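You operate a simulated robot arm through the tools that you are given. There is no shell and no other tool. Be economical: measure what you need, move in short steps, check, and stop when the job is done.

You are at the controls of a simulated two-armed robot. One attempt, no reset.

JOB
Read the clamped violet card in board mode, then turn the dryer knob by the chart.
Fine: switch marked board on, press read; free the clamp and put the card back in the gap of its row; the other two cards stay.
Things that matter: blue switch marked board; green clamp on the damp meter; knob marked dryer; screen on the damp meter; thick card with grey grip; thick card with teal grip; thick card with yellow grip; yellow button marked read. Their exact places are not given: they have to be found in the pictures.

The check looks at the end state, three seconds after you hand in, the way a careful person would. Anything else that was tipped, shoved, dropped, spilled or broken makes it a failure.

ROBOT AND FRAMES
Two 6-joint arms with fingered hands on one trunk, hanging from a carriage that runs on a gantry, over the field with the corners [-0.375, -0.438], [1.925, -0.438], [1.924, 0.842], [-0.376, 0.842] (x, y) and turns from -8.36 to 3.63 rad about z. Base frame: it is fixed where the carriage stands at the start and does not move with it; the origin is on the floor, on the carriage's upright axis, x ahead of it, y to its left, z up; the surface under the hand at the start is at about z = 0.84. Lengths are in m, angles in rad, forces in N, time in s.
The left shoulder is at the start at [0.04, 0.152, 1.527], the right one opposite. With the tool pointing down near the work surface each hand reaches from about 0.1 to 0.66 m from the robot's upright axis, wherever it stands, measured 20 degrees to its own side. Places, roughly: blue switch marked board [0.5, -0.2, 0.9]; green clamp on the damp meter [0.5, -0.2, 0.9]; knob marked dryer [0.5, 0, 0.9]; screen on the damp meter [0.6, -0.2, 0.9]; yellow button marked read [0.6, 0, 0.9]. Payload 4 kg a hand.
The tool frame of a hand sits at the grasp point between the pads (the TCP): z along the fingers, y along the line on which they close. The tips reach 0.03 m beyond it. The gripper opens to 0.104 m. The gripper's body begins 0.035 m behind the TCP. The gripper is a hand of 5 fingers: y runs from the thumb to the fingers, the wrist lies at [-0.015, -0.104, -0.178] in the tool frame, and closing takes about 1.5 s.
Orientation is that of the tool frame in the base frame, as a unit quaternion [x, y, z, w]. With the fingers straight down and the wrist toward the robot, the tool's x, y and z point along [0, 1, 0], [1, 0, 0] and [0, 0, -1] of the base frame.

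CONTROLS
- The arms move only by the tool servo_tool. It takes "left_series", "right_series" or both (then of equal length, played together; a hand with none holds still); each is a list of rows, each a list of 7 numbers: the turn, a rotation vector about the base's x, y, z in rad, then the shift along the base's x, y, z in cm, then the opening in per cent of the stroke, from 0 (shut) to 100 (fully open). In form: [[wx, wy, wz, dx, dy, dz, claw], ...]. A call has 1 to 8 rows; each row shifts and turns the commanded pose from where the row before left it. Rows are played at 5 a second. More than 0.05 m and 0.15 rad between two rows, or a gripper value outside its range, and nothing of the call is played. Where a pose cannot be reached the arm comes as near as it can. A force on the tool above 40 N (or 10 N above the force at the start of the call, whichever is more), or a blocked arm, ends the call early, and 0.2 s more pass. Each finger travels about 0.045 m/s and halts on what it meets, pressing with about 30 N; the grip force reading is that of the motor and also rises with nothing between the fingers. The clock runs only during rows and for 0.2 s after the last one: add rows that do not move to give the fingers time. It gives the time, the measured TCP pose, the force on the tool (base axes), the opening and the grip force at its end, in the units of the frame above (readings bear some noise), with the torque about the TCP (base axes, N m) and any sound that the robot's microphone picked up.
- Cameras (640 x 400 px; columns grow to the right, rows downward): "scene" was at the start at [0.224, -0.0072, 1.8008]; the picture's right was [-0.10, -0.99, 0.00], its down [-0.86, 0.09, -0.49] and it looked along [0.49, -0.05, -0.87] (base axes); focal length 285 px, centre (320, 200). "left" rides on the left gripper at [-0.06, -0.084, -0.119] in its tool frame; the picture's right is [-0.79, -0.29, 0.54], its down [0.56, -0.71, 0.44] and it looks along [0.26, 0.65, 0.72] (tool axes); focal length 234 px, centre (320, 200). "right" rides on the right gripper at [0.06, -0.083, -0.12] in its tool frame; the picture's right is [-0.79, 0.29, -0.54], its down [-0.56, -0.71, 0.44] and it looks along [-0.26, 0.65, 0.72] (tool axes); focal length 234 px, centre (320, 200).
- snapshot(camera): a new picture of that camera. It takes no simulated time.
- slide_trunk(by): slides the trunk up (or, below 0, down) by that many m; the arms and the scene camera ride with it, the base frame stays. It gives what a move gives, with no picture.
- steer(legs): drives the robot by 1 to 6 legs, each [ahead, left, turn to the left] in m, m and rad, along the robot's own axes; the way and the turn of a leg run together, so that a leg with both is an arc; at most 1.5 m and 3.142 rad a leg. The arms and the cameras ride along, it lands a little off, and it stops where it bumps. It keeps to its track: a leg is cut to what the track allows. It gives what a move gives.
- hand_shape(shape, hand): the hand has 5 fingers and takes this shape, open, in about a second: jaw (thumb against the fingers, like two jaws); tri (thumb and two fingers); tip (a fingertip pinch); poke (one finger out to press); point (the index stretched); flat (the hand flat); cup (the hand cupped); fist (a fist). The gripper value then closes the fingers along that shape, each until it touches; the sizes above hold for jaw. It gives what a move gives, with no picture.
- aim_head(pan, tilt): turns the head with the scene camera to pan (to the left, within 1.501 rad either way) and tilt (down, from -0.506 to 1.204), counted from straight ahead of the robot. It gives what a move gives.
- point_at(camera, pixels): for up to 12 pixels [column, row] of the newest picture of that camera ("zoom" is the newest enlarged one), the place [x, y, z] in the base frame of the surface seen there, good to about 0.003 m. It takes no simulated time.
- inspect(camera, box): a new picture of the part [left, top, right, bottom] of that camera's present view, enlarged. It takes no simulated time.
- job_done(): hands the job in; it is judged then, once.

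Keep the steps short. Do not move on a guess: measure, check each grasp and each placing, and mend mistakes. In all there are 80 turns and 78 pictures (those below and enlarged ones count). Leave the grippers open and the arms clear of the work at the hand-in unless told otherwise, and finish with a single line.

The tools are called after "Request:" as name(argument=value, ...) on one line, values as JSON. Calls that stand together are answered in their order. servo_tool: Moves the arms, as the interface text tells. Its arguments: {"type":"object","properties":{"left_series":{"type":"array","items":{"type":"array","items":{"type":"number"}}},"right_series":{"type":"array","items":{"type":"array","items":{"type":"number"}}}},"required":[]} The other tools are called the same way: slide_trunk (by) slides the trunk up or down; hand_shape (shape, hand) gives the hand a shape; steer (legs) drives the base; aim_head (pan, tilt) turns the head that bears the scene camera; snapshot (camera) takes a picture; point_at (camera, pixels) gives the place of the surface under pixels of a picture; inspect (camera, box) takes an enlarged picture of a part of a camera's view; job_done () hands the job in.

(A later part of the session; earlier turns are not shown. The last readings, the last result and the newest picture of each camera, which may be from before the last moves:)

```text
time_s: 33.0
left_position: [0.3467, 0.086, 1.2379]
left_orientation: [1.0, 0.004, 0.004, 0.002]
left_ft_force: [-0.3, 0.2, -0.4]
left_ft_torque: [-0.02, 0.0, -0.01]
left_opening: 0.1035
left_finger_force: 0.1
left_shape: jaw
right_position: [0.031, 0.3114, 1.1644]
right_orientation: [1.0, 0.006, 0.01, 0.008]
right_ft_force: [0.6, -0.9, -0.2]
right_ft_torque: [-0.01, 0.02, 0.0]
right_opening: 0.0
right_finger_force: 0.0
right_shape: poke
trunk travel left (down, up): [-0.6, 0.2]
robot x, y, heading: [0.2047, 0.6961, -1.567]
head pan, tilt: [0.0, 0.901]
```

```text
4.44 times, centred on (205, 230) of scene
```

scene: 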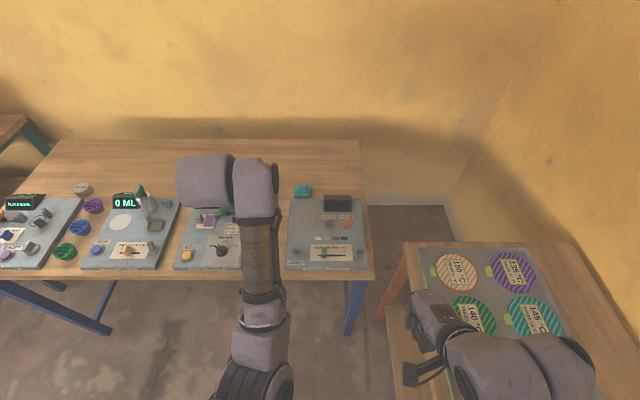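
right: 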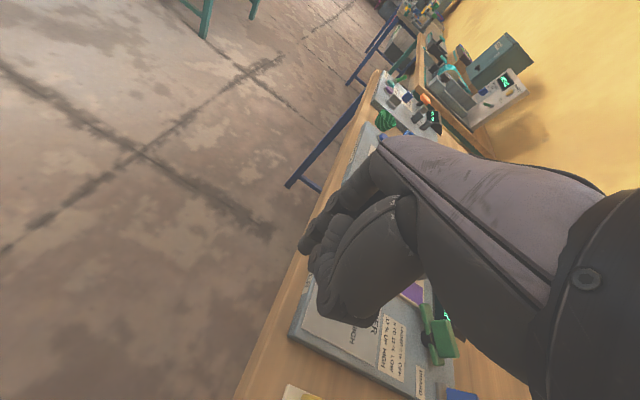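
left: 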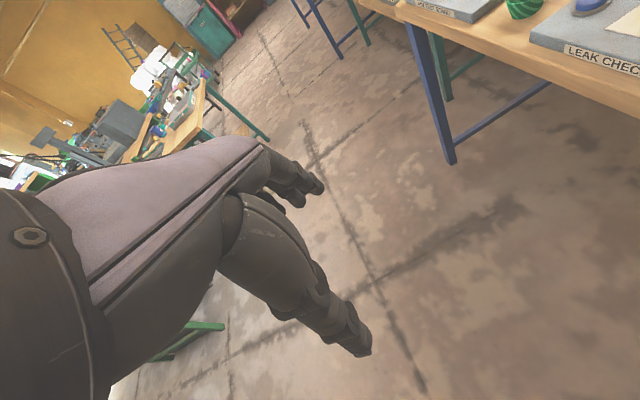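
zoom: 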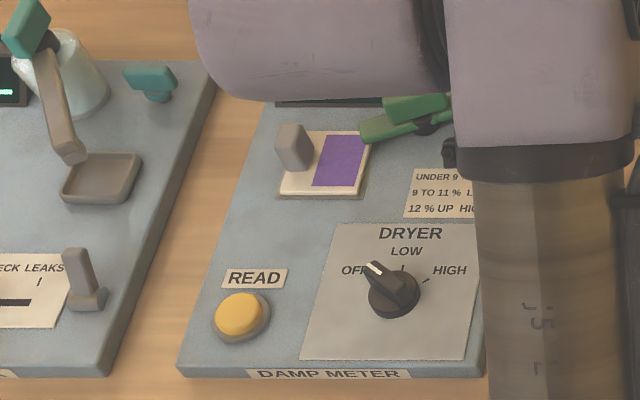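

The VIEWER board was lit at the start and is dark now, so the elbow flipped its green switch off. I must restore that. First I'll measure its parts and check whether the slider moved too.

Request:
inspect(camera="scene", box=[280, 175, 375, 275])

Request:
point_at(camera="zoom", pixels=[[305, 296], [304, 328], [283, 323], [390, 323], [195, 300], [195, 312], [450, 296], [450, 312], [252, 278], [422, 278], [281, 302], [318, 302]])

Request:
inspect(camera="scene", box=[284, 240, 324, 270])

```text
4.00 times, centred on (328, 225) of scene
```

zoom: 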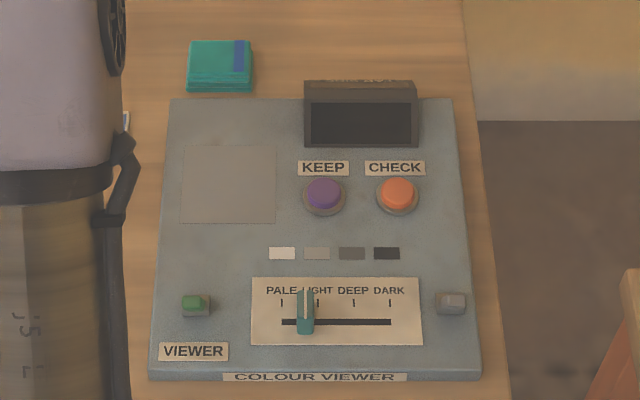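

```text
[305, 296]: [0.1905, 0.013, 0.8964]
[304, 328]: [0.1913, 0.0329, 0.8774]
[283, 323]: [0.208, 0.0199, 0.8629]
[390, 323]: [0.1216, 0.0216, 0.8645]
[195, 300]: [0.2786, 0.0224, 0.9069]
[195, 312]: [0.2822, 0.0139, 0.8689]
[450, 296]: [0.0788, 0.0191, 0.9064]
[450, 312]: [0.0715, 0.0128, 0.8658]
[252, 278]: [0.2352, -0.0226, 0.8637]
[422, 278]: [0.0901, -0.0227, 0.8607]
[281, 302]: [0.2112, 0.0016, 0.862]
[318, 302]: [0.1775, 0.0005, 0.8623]
```

```text
13.33 times, centred on (304, 255) of scene
```

zoom: 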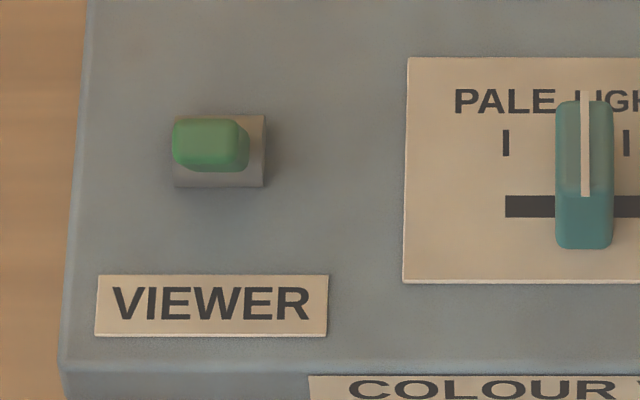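

The slider sits at x=0.191, off its tick. The first picture showed it at the PALE end, about x=0.211, so the elbow pushed it too. I'll work from this side instead, so the elbows hang over the floor. First I'll check where the second table is and look closer at the grey switch.

Request:
point_at(camera="scene", pixels=[[406, 248], [392, 325], [425, 290], [410, 300], [375, 280], [300, 290]])

Request:
inspect(camera="scene", box=[330, 235, 374, 268])

Request:
servo_tool(left_series=[[0, 0, 0, 2.2, 4.2, 1.2, 100], [0, 0, 0, 2.2, 4.2, 1.2, 100], [0, 0, 0, 2.2, 4.2, 1.2, 100], [0, 0, 0, 2.2, 4.2, 1.2, 100], [0, 0, 0, 2.2, 4.2, 1.2, 100]])

```text
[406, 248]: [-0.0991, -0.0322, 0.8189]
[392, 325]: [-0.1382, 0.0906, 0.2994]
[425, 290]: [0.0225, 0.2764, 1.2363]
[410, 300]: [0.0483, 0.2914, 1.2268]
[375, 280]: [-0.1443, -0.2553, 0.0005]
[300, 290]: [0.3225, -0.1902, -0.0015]
```

```text
12.12 times, centred on (352, 252) of scene
```

zoom: 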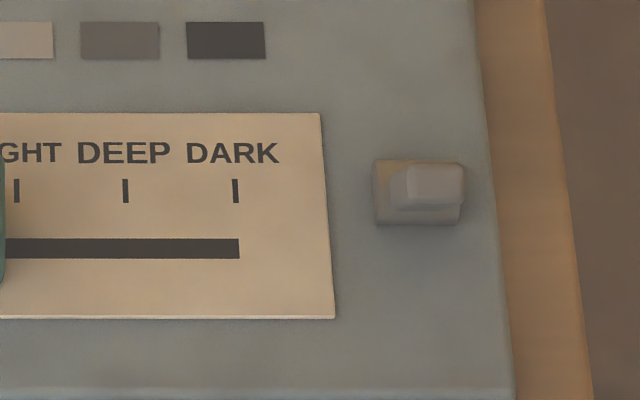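

```text
time_s: 34.2
left_position: [0.4378, 0.2228, 1.2961]
left_orientation: [0.994, 0.022, 0.036, 0.099]
left_ft_force: [1.1, -0.5, 0.6]
left_ft_torque: [0.01, 0.02, 0.02]
left_opening: 0.1037
left_finger_force: 0.0
left_shape: jaw
left hand out of reach, approached as far as the arm can: row 3, 4, 5
right_position: [0.0314, 0.3104, 1.1646]
right_orientation: [1.0, 0.007, 0.01, 0.007]
right_ft_force: [0.2, 0.1, 0.1]
right_ft_torque: [0.06, 0.04, -0.02]
right_opening: 0.0
right_finger_force: 0.1
right_shape: poke
trunk travel left (down, up): [-0.6, 0.2]
robot x, y, heading: [0.2045, 0.6941, -1.57]
head pan, tilt: [0.0, 0.901]
stopped in row 5 (left hand): the arm was blocked; the commanded pose is now the measured one
```

The grey switch is far from where the elbow was, so I leave it alone. Now I'll place the robot for the VIEWER switch.

Request:
steer(legs=[[0.0, 0.3, 0], [0.2, 0, 0]])

Request:
slide_trunk(by=-0.15)

Request:
aim_head(pan=-0.4, tilt=0.95)

Request:
snapshot(camera="scene")

```text
time_s: 37.4
left_position: [0.7321, 0.0201, 1.2938]
left_orientation: [0.994, 0.022, 0.036, 0.097]
left_ft_force: [-0.2, 0.3, 0.3]
left_ft_torque: [-0.01, 0.02, 0.02]
left_opening: 0.1039
left_finger_force: 0.0
left_shape: jaw
right_position: [0.3262, 0.1097, 1.1648]
right_orientation: [1.0, 0.005, 0.01, 0.008]
right_ft_force: [0.3, 0.1, 1.0]
right_ft_torque: [0.01, 0.02, 0.0]
right_opening: 0.0
right_finger_force: 0.2
right_shape: poke
trunk travel left (down, up): [-0.6, 0.2]
robot x, y, heading: [0.501, 0.4922, -1.573]
head pan, tilt: [0.0, 0.901]
```

```text
time_s: 39.2
left_position: [0.7336, 0.021, 1.1447]
left_orientation: [0.994, 0.022, 0.037, 0.098]
left_ft_force: [0.1, -0.2, 0.2]
left_ft_torque: [0.02, -0.02, 0.0]
left_opening: 0.1039
left_finger_force: 0.0
left_shape: jaw
right_position: [0.3252, 0.1099, 1.0148]
right_orientation: [1.0, 0.006, 0.01, 0.008]
right_ft_force: [0.6, -0.6, -0.1]
right_ft_torque: [-0.02, 0.01, 0.02]
right_opening: 0.0
right_finger_force: 0.1
right_shape: poke
trunk travel left (down, up): [-0.45, 0.35]
robot x, y, heading: [0.4988, 0.4896, -1.572]
head pan, tilt: [0.0, 0.901]
```

```text
time_s: 40.0
left_position: [0.7334, 0.0212, 1.1447]
left_orientation: [0.994, 0.021, 0.037, 0.098]
left_ft_force: [0.2, -0.7, 0.6]
left_ft_torque: [-0.01, 0.0, 0.0]
left_opening: 0.1036
left_finger_force: 0.0
left_shape: jaw
right_position: [0.3249, 0.1097, 1.015]
right_orientation: [1.0, 0.006, 0.01, 0.008]
right_ft_force: [-0.2, -1.0, 0.8]
right_ft_torque: [-0.01, 0.0, -0.02]
right_opening: 0.0
right_finger_force: 0.0
right_shape: poke
trunk travel left (down, up): [-0.45, 0.35]
robot x, y, heading: [0.498, 0.4927, -1.567]
head pan, tilt: [-0.4, 0.949]
```

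```text
36 pictures are left
```

scene: 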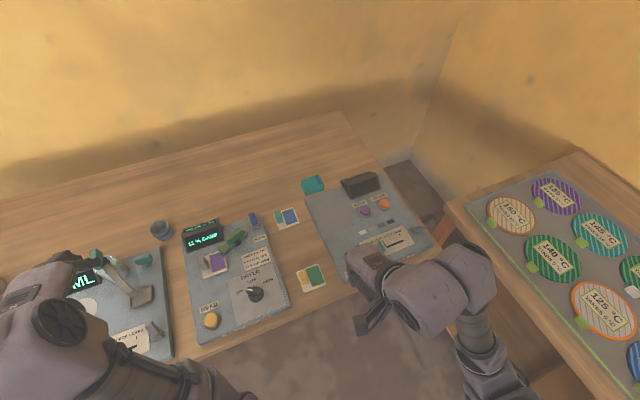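

I'll bring the finger in front of the green VIEWER switch, which has its tip at (0.279,0.022,0.907).

Request:
servo_tool(right_series=[[0, 0, 0, -2.1, -1.5, -2, 0], [0, 0, 0, -2.1, -1.5, -2, 0], [0, 0, 0, 0, -1, -2.5, 0], [0, 0, 0, 0, 0, -3.7, 0], [0, 0, 0, 0, 0, 0, 0]])

Request:
snapshot(camera="right")

```text
time_s: 41.2
left_position: [0.7338, 0.0209, 1.1444]
left_orientation: [0.994, 0.022, 0.036, 0.098]
left_ft_force: [-0.2, 0.2, 0.4]
left_ft_torque: [0.01, 0.0, -0.01]
left_opening: 0.1037
left_finger_force: 0.0
left_shape: jaw
right_position: [0.2848, 0.0696, 0.9117]
right_orientation: [1.0, 0.005, 0.01, 0.008]
right_ft_force: [0.5, 0.2, 0.2]
right_ft_torque: [-0.01, 0.01, -0.03]
right_opening: 0.0
right_finger_force: 0.0
right_shape: poke
trunk travel left (down, up): [-0.45, 0.35]
robot x, y, heading: [0.4996, 0.4888, -1.572]
head pan, tilt: [-0.4, 0.949]
```

```text
35 pictures are left
```

right: 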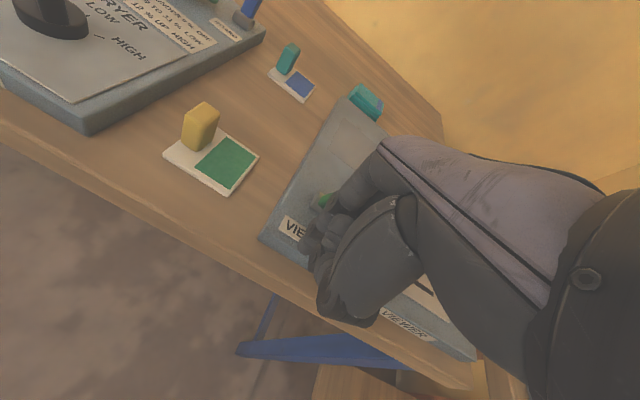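

Request:
servo_tool(right_series=[[0, 0, 0, -0.2, -1.5, 0, 0], [0, 0, 0, 0, -1.2, 0, 0], [0, 0, 0, 0, -1, 0, 0], [0, 0, 0, 0, -1, 0, 0], [0, 0, 0, 0, -0.8, 0, 0], [0, 0, 0, 0, -0.8, 0, 0]])

Request:
inspect(camera="scene", box=[300, 165, 440, 285])

```text
time_s: 42.6
left_position: [0.7329, 0.0215, 1.1424]
left_orientation: [0.994, 0.022, 0.036, 0.097]
left_ft_force: [0.9, 0.5, 0.9]
left_ft_torque: [0.02, 0.01, -0.02]
left_opening: 0.1038
left_finger_force: 0.1
left_shape: jaw
right_position: [0.2816, 0.01, 0.9111]
right_orientation: [1.0, 0.005, 0.009, 0.006]
right_ft_force: [-1.2, 14.7, 9.0]
right_ft_torque: [-0.08, 0.04, -0.12]
right_opening: 0.0
right_finger_force: 0.0
right_shape: poke
trunk travel left (down, up): [-0.45, 0.35]
robot x, y, heading: [0.4983, 0.4953, -1.575]
head pan, tilt: [-0.4, 0.949]
heard: click
```

```text
3.33 times, centred on (370, 225) of scene
```

zoom: 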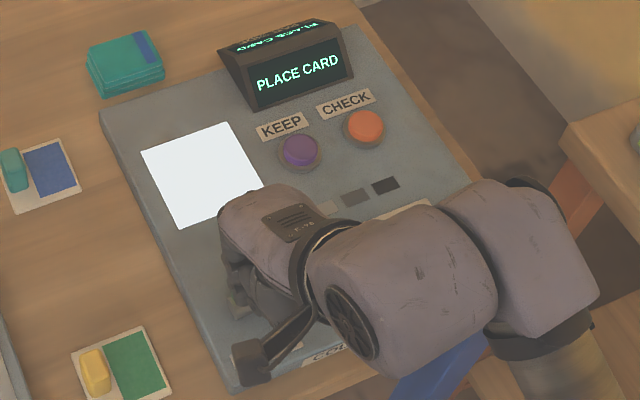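

VIEWER is lit again, with the white panel and PLACE CARD showing. Next I'll lift and go to the -x side of the slider handle.

Request:
servo_tool(right_series=[[0, 0, 0, 0, 1.5, 0, 0], [0, 0, 0, 0, 0.5, 4, 0], [0, 0, 0, -4, 0, 0.5, 0], [0, 0, 0, -4.2, -0.5, 0, 0], [0, 0, 0, -4.2, -0.5, 0, 0], [0, 0, 0, 0, 0, 0, 0]])

Request:
snapshot(camera="right")

```text
time_s: 44.0
left_position: [0.735, 0.0205, 1.1447]
left_orientation: [0.994, 0.021, 0.037, 0.098]
left_ft_force: [1.0, 0.3, 0.8]
left_ft_torque: [-0.02, 0.01, 0.0]
left_opening: 0.1039
left_finger_force: 0.2
left_shape: jaw
right_position: [0.1601, 0.0165, 0.958]
right_orientation: [1.0, 0.005, 0.01, 0.008]
right_ft_force: [0.3, 0.2, -0.4]
right_ft_torque: [-0.02, -0.02, -0.01]
right_opening: 0.0
right_finger_force: 0.1
right_shape: poke
trunk travel left (down, up): [-0.45, 0.35]
robot x, y, heading: [0.5016, 0.4926, -1.57]
head pan, tilt: [-0.4, 0.949]
```

```text
33 pictures are left
```

right: 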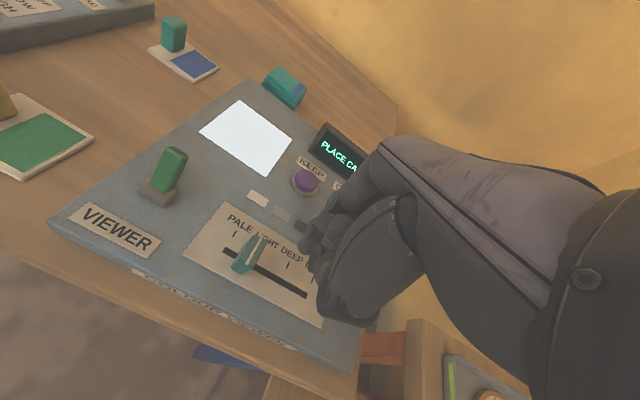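

The handle is at (247,255), between PALE and LIGHT. I'll go down on its -x side and push gently toward PALE.

Request:
servo_tool(right_series=[[0, 0, 0, 0, 0.5, -2.5, 0], [0, 0, 0, 0, 0, -2.5, 0], [0, 0, 0, 1, 0, 0, 0], [0, 0, 0, 1, 0, 0, 0], [0, 0, 0, 0.6, 0, 0, 0], [0, 0, 0, 0.6, 0, 0, 0]])

Request:
inspect(camera="right", box=[160, 170, 360, 330])

```text
time_s: 45.5
left_position: [0.7342, 0.0207, 1.1443]
left_orientation: [0.994, 0.021, 0.036, 0.098]
left_ft_force: [0.1, -0.8, -0.6]
left_ft_torque: [-0.02, -0.01, -0.01]
left_opening: 0.1036
left_finger_force: 0.0
left_shape: jaw
right_position: [0.1893, 0.0208, 0.9064]
right_orientation: [1.0, 0.005, 0.01, 0.008]
right_ft_force: [-0.5, 0.1, -0.5]
right_ft_torque: [0.01, 0.0, 0.01]
right_opening: 0.0
right_finger_force: 0.1
right_shape: poke
trunk travel left (down, up): [-0.45, 0.35]
robot x, y, heading: [0.5023, 0.4911, -1.575]
head pan, tilt: [-0.4, 0.949]
```

```text
2.50 times, centred on (260, 250) of right
```

zoom: 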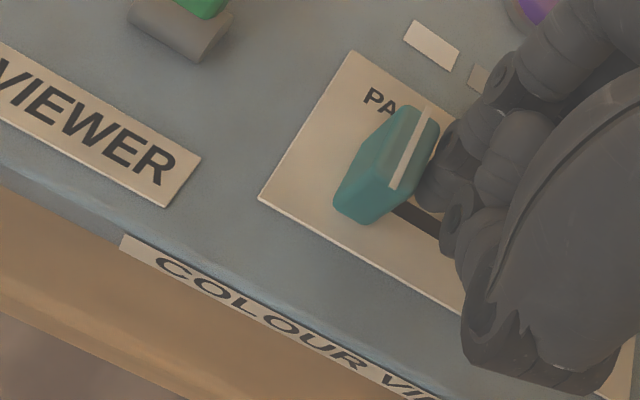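

Request:
servo_tool(right_series=[[0, 0, 0, 0.3, 0, 0, 0], [0, 0, 0, 0.3, 0, 0, 0], [0, 0, 0, 0.3, 0, 0, 0], [0, 0, 0, 0.3, 0, 0, 0]])

Request:
servo_tool(right_series=[[0, 0, 0, -2, 0, 0, 0], [0, 0, 0, -1, 0, 4, 0], [0, 0, 0, -2, 0, 3, 0]])

Request:
inspect(camera="right", box=[160, 150, 360, 310])

```text
time_s: 46.5
left_position: [0.7297, 0.0194, 1.1437]
left_orientation: [0.994, 0.021, 0.034, 0.098]
left_ft_force: [-0.5, 0.6, -0.1]
left_ft_torque: [-0.04, -0.01, 0.02]
left_opening: 0.1036
left_finger_force: 0.1
left_shape: jaw
right_position: [0.196, 0.0209, 0.9081]
right_orientation: [1.0, 0.004, 0.006, 0.008]
right_ft_force: [-23.0, -3.8, -1.0]
right_ft_torque: [-0.05, 0.42, -0.17]
right_opening: 0.0
right_finger_force: 0.0
right_shape: poke
trunk travel left (down, up): [-0.45, 0.35]
robot x, y, heading: [0.4998, 0.49, -1.576]
head pan, tilt: [-0.4, 0.949]
```

```text
time_s: 47.2
left_position: [0.7328, 0.0208, 1.1441]
left_orientation: [0.994, 0.022, 0.035, 0.098]
left_ft_force: [-0.1, 0.9, -0.9]
left_ft_torque: [-0.01, -0.02, 0.0]
left_opening: 0.1039
left_finger_force: 0.1
left_shape: jaw
right_position: [0.1504, 0.0194, 0.9783]
right_orientation: [1.0, 0.005, 0.01, 0.008]
right_ft_force: [0.4, -0.2, -0.8]
right_ft_torque: [-0.01, -0.01, 0.02]
right_opening: 0.0
right_finger_force: 0.1
right_shape: poke
trunk travel left (down, up): [-0.45, 0.35]
robot x, y, heading: [0.5031, 0.4915, -1.571]
head pan, tilt: [-0.4, 0.949]
```

```text
2.50 times, centred on (260, 230) of right
```

zoom: 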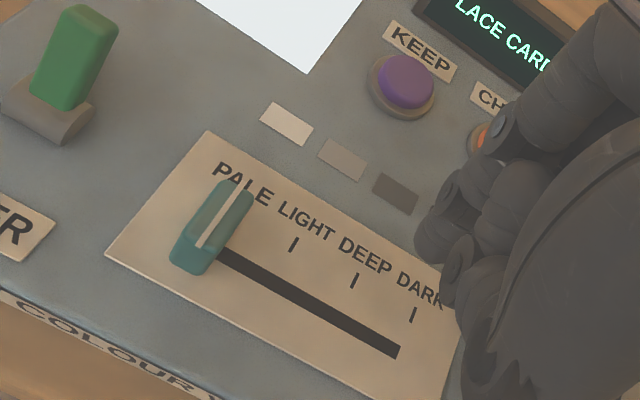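

The slider is back at PALE and VIEWER is on. Now the dryer knob. I'll shift the robot along +x, keeping it on this side of the bench.

Request:
servo_tool(right_series=[[0, 0, 0, 0, 2, 3, 0], [0, 0, 0, 0, 2, 2, 0]])

Request:
steer(legs=[[0, 0.25, 0]])

Request:
aim_head(pan=-0.3, tilt=1.1)

Request:
snapshot(camera="scene")

```text
time_s: 47.9
left_position: [0.7336, 0.0208, 1.1444]
left_orientation: [0.994, 0.021, 0.035, 0.097]
left_ft_force: [0.2, -0.9, 0.2]
left_ft_torque: [0.01, 0.02, -0.01]
left_opening: 0.1039
left_finger_force: 0.1
left_shape: jaw
right_position: [0.1542, 0.0611, 1.0258]
right_orientation: [1.0, 0.005, 0.009, 0.007]
right_ft_force: [-0.1, -0.2, 0.5]
right_ft_torque: [-0.01, 0.02, 0.0]
right_opening: 0.0
right_finger_force: 0.0
right_shape: poke
trunk travel left (down, up): [-0.45, 0.35]
robot x, y, heading: [0.4982, 0.4945, -1.567]
head pan, tilt: [-0.4, 0.949]
```

```text
time_s: 49.7
left_position: [0.9877, 0.0232, 1.1442]
left_orientation: [0.994, 0.026, 0.037, 0.097]
left_ft_force: [0.3, -1.2, 0.9]
left_ft_torque: [0.01, 0.03, 0.01]
left_opening: 0.1038
left_finger_force: 0.1
left_shape: jaw
right_position: [0.4072, 0.0572, 1.0243]
right_orientation: [1.0, 0.011, 0.01, 0.008]
right_ft_force: [0.2, -0.1, 0.0]
right_ft_torque: [0.0, 0.01, 0.0]
right_opening: 0.0001
right_finger_force: 0.1
right_shape: poke
trunk travel left (down, up): [-0.45, 0.35]
robot x, y, heading: [0.7478, 0.492, -1.562]
head pan, tilt: [-0.4, 0.949]
```

```text
time_s: 50.4
left_position: [0.9888, 0.0228, 1.144]
left_orientation: [0.994, 0.026, 0.037, 0.098]
left_ft_force: [-0.3, -0.3, 0.7]
left_ft_torque: [0.0, 0.0, -0.01]
left_opening: 0.1035
left_finger_force: 0.0
left_shape: jaw
right_position: [0.4067, 0.0575, 1.026]
right_orientation: [1.0, 0.011, 0.009, 0.008]
right_ft_force: [0.3, -0.2, 0.6]
right_ft_torque: [-0.02, -0.02, 0.01]
right_opening: 0.0
right_finger_force: 0.1
right_shape: poke
trunk travel left (down, up): [-0.45, 0.35]
robot x, y, heading: [0.7482, 0.4932, -1.561]
head pan, tilt: [-0.3, 1.1]
```

```text
30 pictures are left
```

scene: 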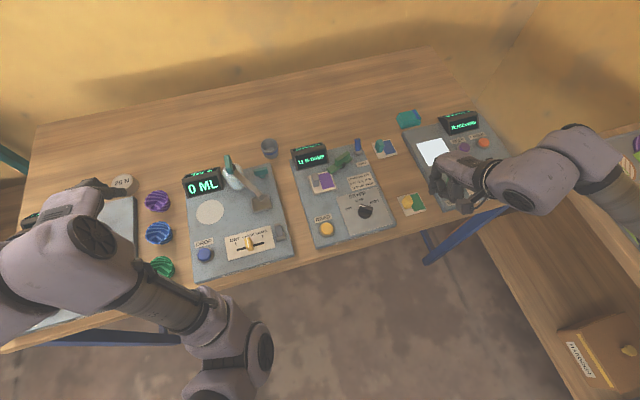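

Request:
inspect(camera="scene", box=[295, 140, 405, 240])

Request:
inspect(camera="scene", box=[340, 190, 395, 230])

Request:
point_at(camera="scene", pixels=[[365, 213]])

```text
4.00 times, centred on (350, 190) of scene
```

zoom: 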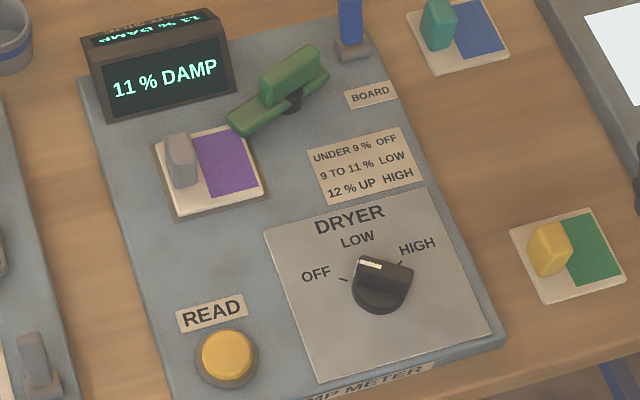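

```text
10.00 times, centred on (368, 210) of scene
```

zoom: 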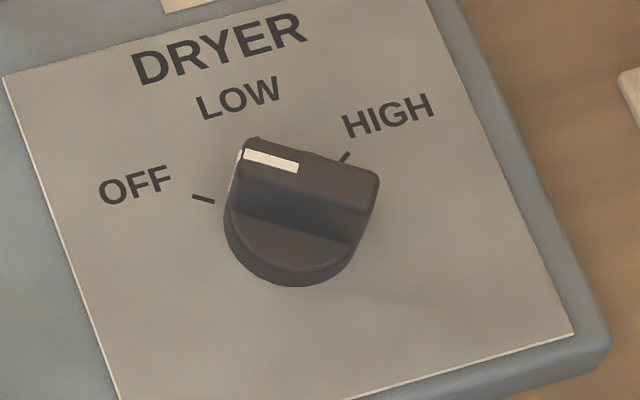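

```text
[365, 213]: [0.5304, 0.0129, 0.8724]
```

It confirms 11 % → LOW. Measuring the knob ridge and ticks in this zoom.

Request:
point_at(camera="zoom", pixels=[[248, 160], [370, 190], [300, 172], [203, 198], [345, 157], [248, 138], [340, 220], [240, 205], [290, 265], [270, 200]])

```text
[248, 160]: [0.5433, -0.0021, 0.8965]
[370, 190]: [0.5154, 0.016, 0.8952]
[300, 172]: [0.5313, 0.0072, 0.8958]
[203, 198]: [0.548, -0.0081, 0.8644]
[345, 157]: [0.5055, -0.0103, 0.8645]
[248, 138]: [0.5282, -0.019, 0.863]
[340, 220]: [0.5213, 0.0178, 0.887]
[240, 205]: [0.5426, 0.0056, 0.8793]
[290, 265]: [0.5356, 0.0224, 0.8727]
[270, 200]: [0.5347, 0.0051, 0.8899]
```

Knob centre is about (0.528,0.0075), OFF at -35°, HIGH at -141°, so LOW is near -90°. I'll set the finger on the +y side of the pointer end.

Request:
servo_tool(right_series=[[0, 0, 0, 4, -0.6, -1.5, 0], [0, 0, 0, 4, -0.6, -1.5, 0], [0, 0, 0, 4, -0.4, -1.5, 0], [0, 0, 0, 2.5, -0.3, -2, 0], [0, 0, 0, 0, 0, -3, 0], [0, 0, 0, 0, 0, -2.6, 0], [0, 0, 0, 0, 0, 0, 0]])

Request:
inspect(camera="right", box=[200, 140, 400, 320])

```text
time_s: 52.0
left_position: [0.9868, 0.0235, 1.1439]
left_orientation: [0.994, 0.027, 0.037, 0.098]
left_ft_force: [0.5, -0.3, 0.6]
left_ft_torque: [-0.03, -0.02, 0.01]
left_opening: 0.1039
left_finger_force: 0.0
left_shape: jaw
right_position: [0.5464, 0.0396, 0.9052]
right_orientation: [1.0, 0.011, 0.011, 0.008]
right_ft_force: [0.0, 0.6, -0.5]
right_ft_torque: [0.01, -0.04, 0.02]
right_opening: 0.0
right_finger_force: 0.1
right_shape: poke
trunk travel left (down, up): [-0.45, 0.35]
robot x, y, heading: [0.7486, 0.4914, -1.562]
head pan, tilt: [-0.3, 1.1]
```

```text
2.22 times, centred on (300, 230) of right
```

zoom: 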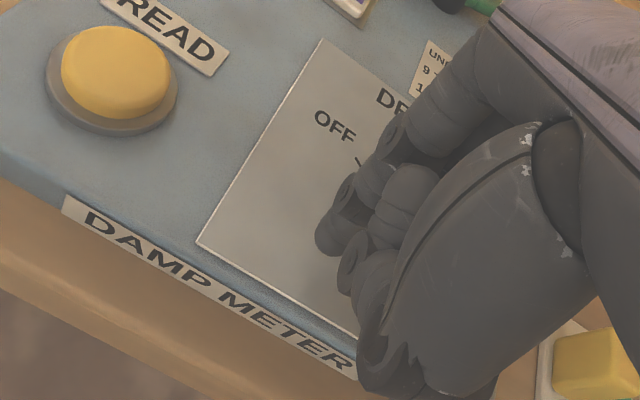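

Request:
servo_tool(right_series=[[0, 0, 0, 0.25, -1.3, 0, 0], [0, 0, 0, 0, -0.8, 0, 0], [0, 0, 0, 0, -0.8, 0, 0], [0, 0, 0, 0, -0.8, 0, 0], [0, 0, 0, -0.2, -0.5, 0, 0], [0, 0, 0, 0, 0, 0, 0]])

Request:
inspect(camera="scene", box=[330, 180, 395, 230])

```text
time_s: 53.3
left_position: [0.9897, 0.0254, 1.1428]
left_orientation: [0.994, 0.027, 0.039, 0.096]
left_ft_force: [0.7, -0.1, 0.0]
left_ft_torque: [-0.01, -0.02, 0.02]
left_opening: 0.1037
left_finger_force: 0.0
left_shape: jaw
right_position: [0.546, 0.0032, 0.9124]
right_orientation: [1.0, 0.011, 0.018, 0.013]
right_ft_force: [12.3, 16.5, 26.3]
right_ft_torque: [0.54, 0.19, -0.34]
right_opening: 0.0
right_finger_force: 0.1
right_shape: poke
right hand out of reach, approached as far as the arm can: row 1, 4
trunk travel left (down, up): [-0.45, 0.35]
robot x, y, heading: [0.7511, 0.4907, -1.56]
head pan, tilt: [-0.3, 1.1]
stopped in row 6 (right hand): the force on the tool passed its limit at 41 N (the readings are from after the stop); the commanded pose is now the measured one
```

```text
8.00 times, centred on (362, 205) of scene
```

zoom: 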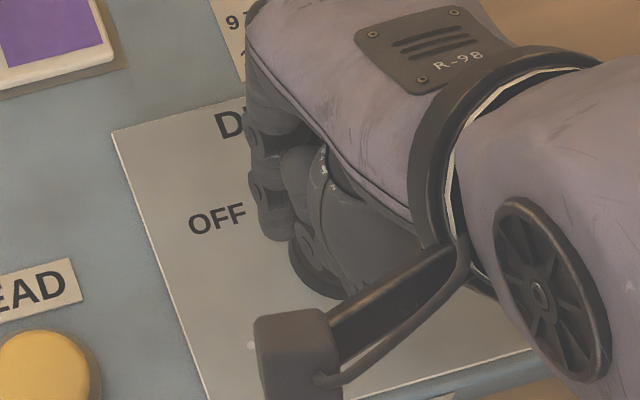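

There's an upward force, so the finger may be riding on the knob. I'll lift and look.

Request:
servo_tool(right_series=[[0, 0, 0, 0.5, 0.5, 2, 0], [0, 0, 0, 0, 1, 4, 0], [0, 0, 0, -3, 1, 3, 0], [0, 0, 0, -4, 1, 0, 0], [0, 0, 0, -4, 1, 0, 0], [0, 0, 0, -4, 0, 0, 0]])

Request:
inspect(camera="scene", box=[330, 180, 395, 230])

```text
time_s: 54.7
left_position: [0.9877, 0.024, 1.1436]
left_orientation: [0.994, 0.027, 0.036, 0.097]
left_ft_force: [0.5, -0.2, 0.9]
left_ft_torque: [0.0, 0.02, 0.0]
left_opening: 0.1038
left_finger_force: 0.1
left_shape: jaw
right_position: [0.3978, 0.0447, 1.0009]
right_orientation: [1.0, 0.01, 0.014, 0.012]
right_ft_force: [-0.8, 0.0, 0.0]
right_ft_torque: [-0.01, 0.01, -0.05]
right_opening: 0.0002
right_finger_force: 0.1
right_shape: poke
trunk travel left (down, up): [-0.45, 0.35]
robot x, y, heading: [0.7501, 0.4951, -1.561]
head pan, tilt: [-0.3, 1.1]
```

```text
8.00 times, centred on (362, 205) of scene
```

zoom: 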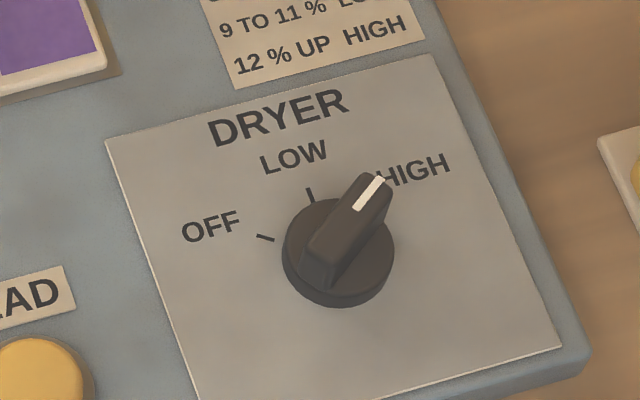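

The pointer overshot to around HIGH, so I need to turn it partway back. Measuring.

Request:
point_at(camera="zoom", pixels=[[380, 183], [358, 208], [318, 255], [311, 194], [265, 238], [340, 300], [285, 255], [393, 255], [340, 230]])

```text
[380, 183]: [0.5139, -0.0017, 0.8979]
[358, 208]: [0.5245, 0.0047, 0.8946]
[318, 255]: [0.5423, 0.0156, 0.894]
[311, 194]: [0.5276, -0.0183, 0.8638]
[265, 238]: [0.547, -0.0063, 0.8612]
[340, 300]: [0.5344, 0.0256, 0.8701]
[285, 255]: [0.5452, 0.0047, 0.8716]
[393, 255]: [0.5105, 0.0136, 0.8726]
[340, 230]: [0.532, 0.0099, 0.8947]
```

The pointer is at -147° (HIGH) and LOW is at -91°. I'll push it back from its other side in small steps, with the index on the -x side of the knob.

Request:
servo_tool(right_series=[[0, 0, 0, 4, 0, 0, 0], [0, 0, 0, 4, 0, -2, 0], [0, 0, 0, 2.9, -0.2, -2, 0], [0, 0, 0, 0, 0, -3, 0], [0, 0, 0, 0, 0, -2.6, 0], [0, 0, 0, 0, -1.5, 0, 0], [0, 0, 0, 0, -1, 0, 0], [0, 0, 0, 0, -0.8, 0, 0]])

Request:
inspect(camera="scene", box=[330, 180, 395, 230])

```text
time_s: 56.5
left_position: [0.9868, 0.0239, 1.1437]
left_orientation: [0.994, 0.027, 0.036, 0.098]
left_ft_force: [-0.1, -0.6, 0.1]
left_ft_torque: [0.01, 0.02, 0.02]
left_opening: 0.1038
left_finger_force: 0.1
left_shape: jaw
right_position: [0.5054, 0.0095, 0.9037]
right_orientation: [1.0, 0.009, 0.014, 0.011]
right_ft_force: [-0.5, 0.4, -0.4]
right_ft_torque: [0.0, 0.03, 0.0]
right_opening: 0.0
right_finger_force: 0.1
right_shape: poke
trunk travel left (down, up): [-0.45, 0.35]
robot x, y, heading: [0.7478, 0.4942, -1.565]
head pan, tilt: [-0.3, 1.1]
```

```text
8.00 times, centred on (362, 205) of scene
```

zoom: 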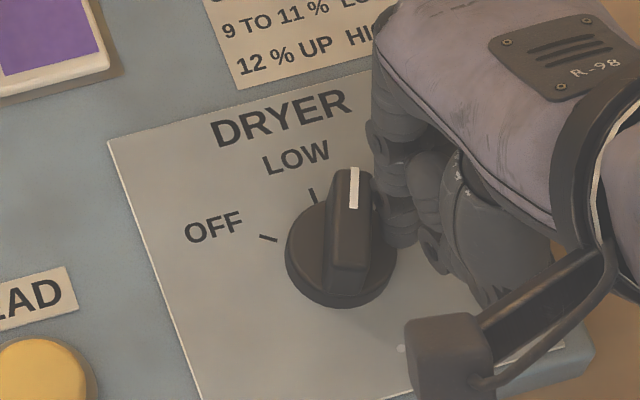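

I can see it live: the pointer has turned about half the way back. I'll nudge on a little.

Request:
servo_tool(right_series=[[0, 0, 0, 0.15, -0.4, 0, 0], [0, 0, 0, 0.2, -0.4, 0, 0]])

Request:
inspect(camera="scene", box=[330, 180, 395, 230])

Request:
point_at(camera="zoom", pixels=[[345, 172], [349, 200], [347, 240]])

```text
time_s: 57.1
left_position: [0.9883, 0.0239, 1.1442]
left_orientation: [0.994, 0.027, 0.037, 0.097]
left_ft_force: [-0.7, -0.8, 0.5]
left_ft_torque: [0.02, 0.0, 0.01]
left_opening: 0.1037
left_finger_force: 0.1
left_shape: jaw
right_position: [0.5091, 0.0029, 0.904]
right_orientation: [1.0, 0.009, 0.015, 0.011]
right_ft_force: [0.3, -0.9, 0.2]
right_ft_torque: [0.03, 0.01, -0.03]
right_opening: 0.0
right_finger_force: 0.1
right_shape: poke
trunk travel left (down, up): [-0.45, 0.35]
robot x, y, heading: [0.7505, 0.4911, -1.565]
head pan, tilt: [-0.3, 1.1]
```

```text
8.00 times, centred on (362, 205) of scene
```

zoom: 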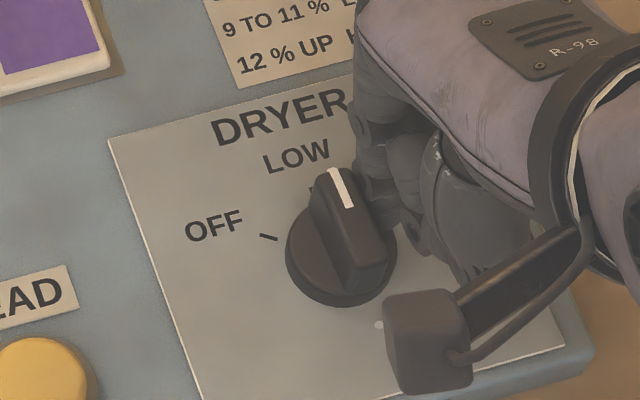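

```text
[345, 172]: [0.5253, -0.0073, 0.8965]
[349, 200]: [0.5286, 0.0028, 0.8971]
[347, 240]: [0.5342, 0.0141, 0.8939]
```

Request:
point_at(camera="zoom", pixels=[[334, 172], [349, 206], [341, 188], [312, 180], [348, 262], [384, 262]])

```text
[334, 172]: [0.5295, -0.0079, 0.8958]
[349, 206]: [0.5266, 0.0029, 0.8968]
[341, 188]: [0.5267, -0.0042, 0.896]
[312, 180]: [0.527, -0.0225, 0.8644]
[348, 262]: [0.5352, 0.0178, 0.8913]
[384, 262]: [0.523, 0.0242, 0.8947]
```

The ridge is now parallel to the panel's side edge and points at LOW. I'll back the finger off and verify.

Request:
servo_tool(right_series=[[0, 0, 0, -1, 0.5, 0, 0], [0, 0, 0, -1, 0.5, 3, 0], [0, 0, 0, -3, 1, 4, 0], [0, 0, 0, -4, 1, 2, 0], [0, 0, 0, -4, 0, 0, 0]])

Request:
inspect(camera="scene", box=[330, 180, 395, 230])

```text
refused: row 3 steps farther than a row can; nothing moved
```

```text
8.00 times, centred on (362, 205) of scene
```

zoom: 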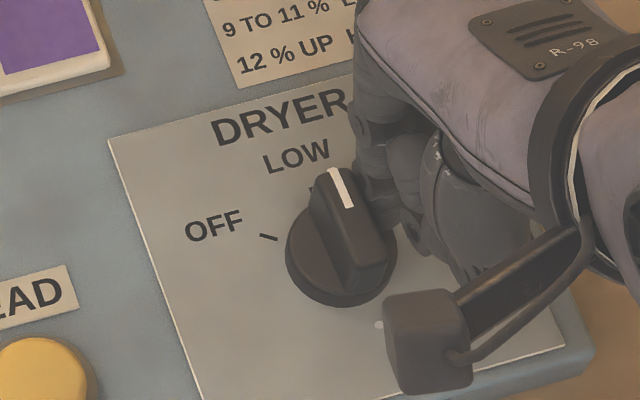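

Request:
servo_tool(right_series=[[0, 0, 0, -1, 0.5, 0, 0], [0, 0, 0, -1, 0.5, 3, 0], [0, 0, 0, -2, 1, 4, 0], [0, 0, 0, -4, 1, 2, 0], [0, 0, 0, -4, 0, 0, 0]])

Request:
inspect(camera="scene", box=[320, 150, 400, 230])

Request:
inspect(camera="scene", box=[310, 135, 380, 190])

Request:
point_at(camera="zoom", pixels=[[170, 170], [230, 165], [260, 130], [290, 90], [330, 70], [350, 50], [310, 60], [200, 150], [60, 120], [75, 60], [60, 95], [400, 60]])

```text
time_s: 58.3
left_position: [0.9875, 0.024, 1.1445]
left_orientation: [0.994, 0.027, 0.037, 0.098]
left_ft_force: [-0.1, -0.8, -0.4]
left_ft_torque: [0.02, 0.0, 0.03]
left_opening: 0.1036
left_finger_force: 0.0
left_shape: jaw
right_position: [0.3889, 0.0334, 0.9946]
right_orientation: [1.0, 0.009, 0.013, 0.01]
right_ft_force: [-0.2, 0.5, 0.4]
right_ft_torque: [-0.02, -0.01, 0.01]
right_opening: 0.0
right_finger_force: 0.0
right_shape: poke
trunk travel left (down, up): [-0.45, 0.35]
robot x, y, heading: [0.7532, 0.4899, -1.559]
head pan, tilt: [-0.3, 1.1]
```

```text
5.00 times, centred on (360, 190) of scene
```

zoom: 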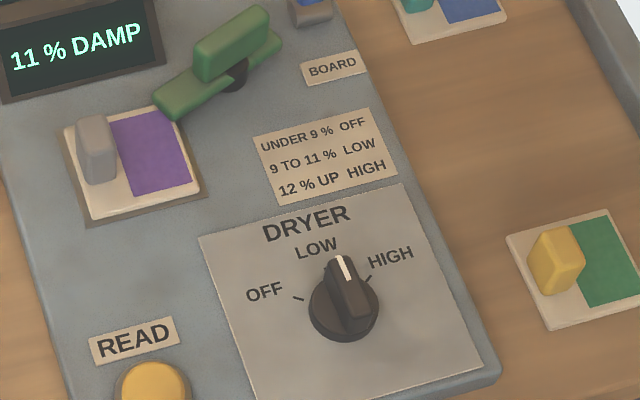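

```text
7.27 times, centred on (345, 162) of scene
```

zoom: 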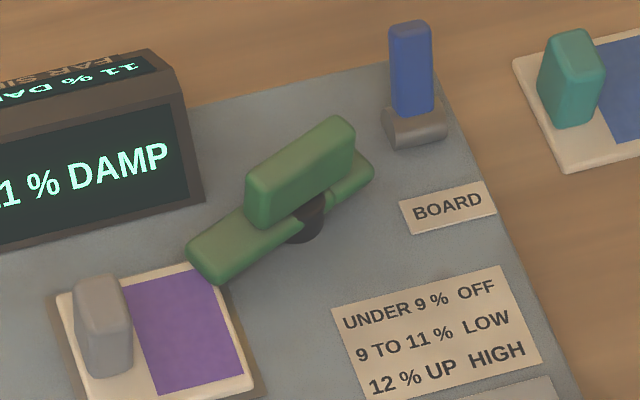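

```text
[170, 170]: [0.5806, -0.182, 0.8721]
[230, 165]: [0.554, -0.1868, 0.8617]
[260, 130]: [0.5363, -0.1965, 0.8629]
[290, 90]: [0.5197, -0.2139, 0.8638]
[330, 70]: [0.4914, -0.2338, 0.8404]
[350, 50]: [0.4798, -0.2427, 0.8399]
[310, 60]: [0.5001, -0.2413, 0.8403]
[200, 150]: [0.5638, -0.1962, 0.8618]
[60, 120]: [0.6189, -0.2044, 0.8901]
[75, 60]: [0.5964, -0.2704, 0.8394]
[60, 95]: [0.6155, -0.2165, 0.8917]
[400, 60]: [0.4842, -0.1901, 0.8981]
```

The knob points at LOW and the screen reads 11 %. Now I'll measure the clamp in this zoom.

Request:
point_at(camera="zoom", pixels=[[205, 255], [200, 240], [235, 235], [262, 205], [340, 125], [350, 160], [368, 170], [305, 215], [295, 240], [300, 175], [245, 180], [220, 280]])

Request:
point_at(camera="zoom", pixels=[[100, 280], [82, 310], [125, 310], [100, 350], [190, 320], [65, 300], [250, 375], [195, 268], [130, 300], [155, 345], [410, 40], [410, 90]])

```text
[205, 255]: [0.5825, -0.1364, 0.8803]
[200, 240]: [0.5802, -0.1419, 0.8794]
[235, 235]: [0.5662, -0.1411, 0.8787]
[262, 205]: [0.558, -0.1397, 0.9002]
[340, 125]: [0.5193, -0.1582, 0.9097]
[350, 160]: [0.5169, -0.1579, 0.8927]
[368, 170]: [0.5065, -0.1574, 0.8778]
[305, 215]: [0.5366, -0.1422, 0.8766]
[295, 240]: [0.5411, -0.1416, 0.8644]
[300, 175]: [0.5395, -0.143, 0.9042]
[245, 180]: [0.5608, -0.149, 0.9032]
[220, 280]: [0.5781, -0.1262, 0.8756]
```

```text
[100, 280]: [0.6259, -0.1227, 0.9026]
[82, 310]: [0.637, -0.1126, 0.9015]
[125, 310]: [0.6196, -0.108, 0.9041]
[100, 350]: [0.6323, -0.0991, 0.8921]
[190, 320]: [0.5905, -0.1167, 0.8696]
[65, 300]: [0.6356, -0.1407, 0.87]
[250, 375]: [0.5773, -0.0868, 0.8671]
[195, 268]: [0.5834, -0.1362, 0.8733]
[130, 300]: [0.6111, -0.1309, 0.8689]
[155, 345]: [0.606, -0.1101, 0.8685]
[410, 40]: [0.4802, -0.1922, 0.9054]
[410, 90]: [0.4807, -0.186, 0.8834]
```

The clamp is a bar from nose (0.582,-0.138) to tail (0.505,-0.160), pivoting near (0.54,-0.15), with a fin on top. The nose overlaps the card's corner. I'll drive closer, then press the fin sideways near the nose so that it swings off the card toward -y.

Request:
steer(legs=[[0.11, 0.04, 0]])

Request:
servo_tool(right_series=[[0, 0, 0, 4, 0, 0, 0], [0, 0, 0, 4, 0, 0, 0], [0, 0, 0, 4.5, -0.8, 0, 0], [0, 0, 0, 0, 0, -3, 0], [0, 0, 0, 0, 0, 0, 0]])

Request:
snapshot(camera="right")

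```text
time_s: 59.5
left_position: [1.0287, -0.0905, 1.1445]
left_orientation: [0.994, 0.028, 0.037, 0.097]
left_ft_force: [0.2, 0.2, -0.1]
left_ft_torque: [0.02, -0.03, -0.01]
left_opening: 0.1038
left_finger_force: 0.0
left_shape: jaw
right_position: [0.4313, -0.083, 0.9947]
right_orientation: [1.0, 0.011, 0.014, 0.011]
right_ft_force: [0.1, -0.3, 0.0]
right_ft_torque: [0.04, 0.05, 0.01]
right_opening: 0.0001
right_finger_force: 0.1
right_shape: poke
trunk travel left (down, up): [-0.45, 0.35]
robot x, y, heading: [0.79, 0.3812, -1.559]
head pan, tilt: [-0.3, 1.1]
```

```text
time_s: 60.7
left_position: [1.0306, -0.0887, 1.1449]
left_orientation: [0.994, 0.028, 0.038, 0.097]
left_ft_force: [-0.2, 0.3, -0.3]
left_ft_torque: [0.0, 0.0, 0.01]
left_opening: 0.1037
left_finger_force: 0.0
left_shape: jaw
right_position: [0.5582, -0.0903, 0.964]
right_orientation: [1.0, 0.011, 0.014, 0.01]
right_ft_force: [0.1, 0.5, 0.5]
right_ft_torque: [-0.01, -0.01, 0.0]
right_opening: 0.0001
right_finger_force: 0.0
right_shape: poke
trunk travel left (down, up): [-0.45, 0.35]
robot x, y, heading: [0.7921, 0.3808, -1.562]
head pan, tilt: [-0.3, 1.1]
```

```text
19 pictures are left
```

right: 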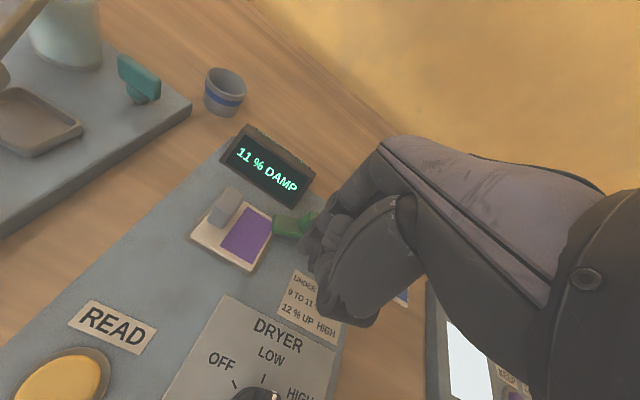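

Going down and pushing the fin gently toward -y.

Request:
servo_tool(right_series=[[0, 0, 0, -0.2, -0.8, -2.5, 0], [0, 0, 0, 0, -0.5, -2.3, 0], [0, 0, 0, 0, -1.2, 0, 0], [0, 0, 0, 0, -1, 0, 0], [0, 0, 0, 0, -1, 0, 0], [0, 0, 0, 0, -1, 0, 0], [0, 0, 0, 0, -1, 0, 0]])

Request:
inspect(camera="right", box=[160, 120, 380, 300])

```text
time_s: 62.2
left_position: [1.0283, -0.084, 1.1424]
left_orientation: [0.994, 0.027, 0.037, 0.096]
left_ft_force: [-0.4, -0.3, -0.3]
left_ft_torque: [0.0, -0.01, 0.01]
left_opening: 0.1039
left_finger_force: 0.1
left_shape: jaw
right_position: [0.552, -0.1336, 0.9183]
right_orientation: [1.0, 0.01, 0.017, 0.007]
right_ft_force: [-3.5, 35.9, 25.9]
right_ft_torque: [0.24, 0.04, 0.14]
right_opening: 0.0003
right_finger_force: 0.1
right_shape: poke
right hand out of reach, approached as far as the arm can: row 7
trunk travel left (down, up): [-0.45, 0.35]
robot x, y, heading: [0.7898, 0.3793, -1.56]
head pan, tilt: [-0.3, 1.1]
stopped in row 7 (right hand): the force on the tool passed its limit at 43 N (the readings are from after the stop); the commanded pose is now the measured one
```

```text
2.22 times, centred on (270, 210) of right
```

zoom: 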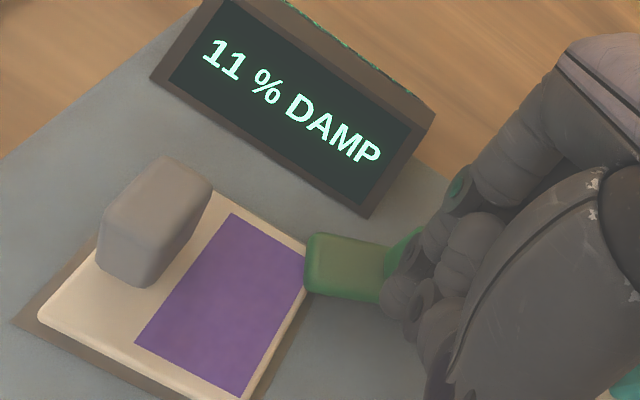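

It holds firm in that direction. I'll back off and try the other sense, pushing the tail half toward -y so the nose would swing to +y.

Request:
servo_tool(right_series=[[0, 0, 0, 0, 2, 0, 0], [0, 0, 0, -2.8, 0, -0.3, 0], [0, 0, 0, 0, -1, 0, 0], [0, 0, 0, 0, -0.8, 0, 0], [0, 0, 0, 0, -0.6, 0, 0], [0, 0, 0, 0, -0.6, 0, 0], [0, 0, 0, 0, -0.6, 0, 0]])

Request:
inspect(camera="right", box=[160, 120, 380, 300])

```text
time_s: 63.8
left_position: [1.0284, -0.0888, 1.1448]
left_orientation: [0.994, 0.027, 0.036, 0.097]
left_ft_force: [-1.0, 0.3, 0.2]
left_ft_torque: [-0.01, -0.01, 0.03]
left_opening: 0.1037
left_finger_force: 0.0
left_shape: jaw
right_position: [0.5202, -0.1534, 0.9185]
right_orientation: [1.0, 0.005, 0.017, 0.011]
right_ft_force: [-10.1, 1.9, 0.6]
right_ft_torque: [0.06, 0.19, 0.05]
right_opening: 0.0
right_finger_force: 0.1
right_shape: poke
right hand out of reach, approached as far as the arm can: row 7
trunk travel left (down, up): [-0.45, 0.35]
robot x, y, heading: [0.7928, 0.3808, -1.562]
head pan, tilt: [-0.3, 1.1]
```

```text
2.22 times, centred on (270, 210) of right
```

zoom: 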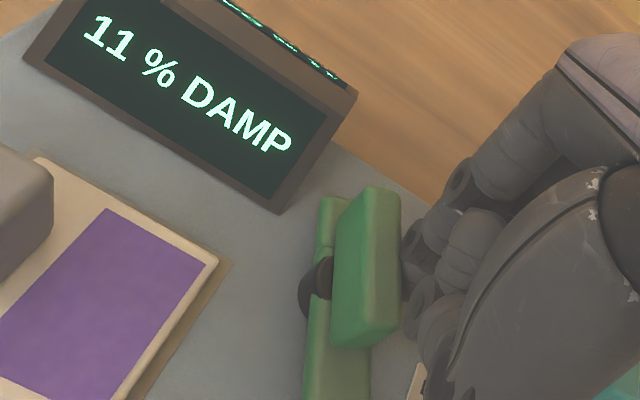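

The clamp swung round: the bar now points along y and is clear of the card. I'll lift away, reshape the right hand to jaw, and look from above.

Request:
servo_tool(right_series=[[0, 0, 0, -0.4, 0.3, 2, 0], [0, 0, 0, 0, 1, 4, 0], [0, 0, 0, 0, 3, 4, 0], [0, 0, 0, -2, 4, 2, 0], [0, 0, 0, -3, 4, 0, 0], [0, 0, 0, -4, 0, 0, 0]])

Request:
hand_shape(hand="right", shape="jaw")

Request:
inspect(camera="scene", box=[300, 100, 480, 250])

```text
time_s: 65.2
left_position: [1.0295, -0.09, 1.1441]
left_orientation: [0.994, 0.028, 0.037, 0.098]
left_ft_force: [0.3, -0.4, 0.4]
left_ft_torque: [0.03, 0.02, 0.02]
left_opening: 0.1039
left_finger_force: 0.0
left_shape: jaw
right_position: [0.4517, -0.0287, 1.0362]
right_orientation: [1.0, 0.009, 0.019, 0.008]
right_ft_force: [0.0, -0.2, -0.3]
right_ft_torque: [0.04, -0.01, 0.0]
right_opening: 0.0
right_finger_force: 0.0
right_shape: poke
right hand out of reach, approached as far as the arm can: row 6
trunk travel left (down, up): [-0.45, 0.35]
robot x, y, heading: [0.7898, 0.3814, -1.562]
head pan, tilt: [-0.3, 1.1]
```

```text
time_s: 66.1
left_position: [1.0293, -0.0887, 1.1443]
left_orientation: [0.994, 0.027, 0.037, 0.097]
left_ft_force: [-0.4, 0.2, 1.1]
left_ft_torque: [0.02, -0.01, 0.0]
left_opening: 0.1038
left_finger_force: 0.0
left_shape: jaw
right_position: [0.4525, -0.0292, 1.0372]
right_orientation: [1.0, 0.009, 0.017, 0.01]
right_ft_force: [-0.3, 0.1, -0.8]
right_ft_torque: [0.01, 0.0, -0.01]
right_opening: 0.1041
right_finger_force: 0.2
right_shape: jaw
trunk travel left (down, up): [-0.45, 0.35]
robot x, y, heading: [0.7857, 0.3801, -1.561]
head pan, tilt: [-0.3, 1.1]
```

```text
2.67 times, centred on (390, 175) of scene
```

zoom: 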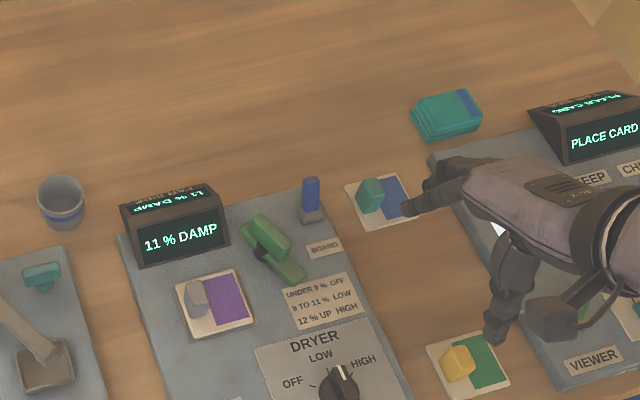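

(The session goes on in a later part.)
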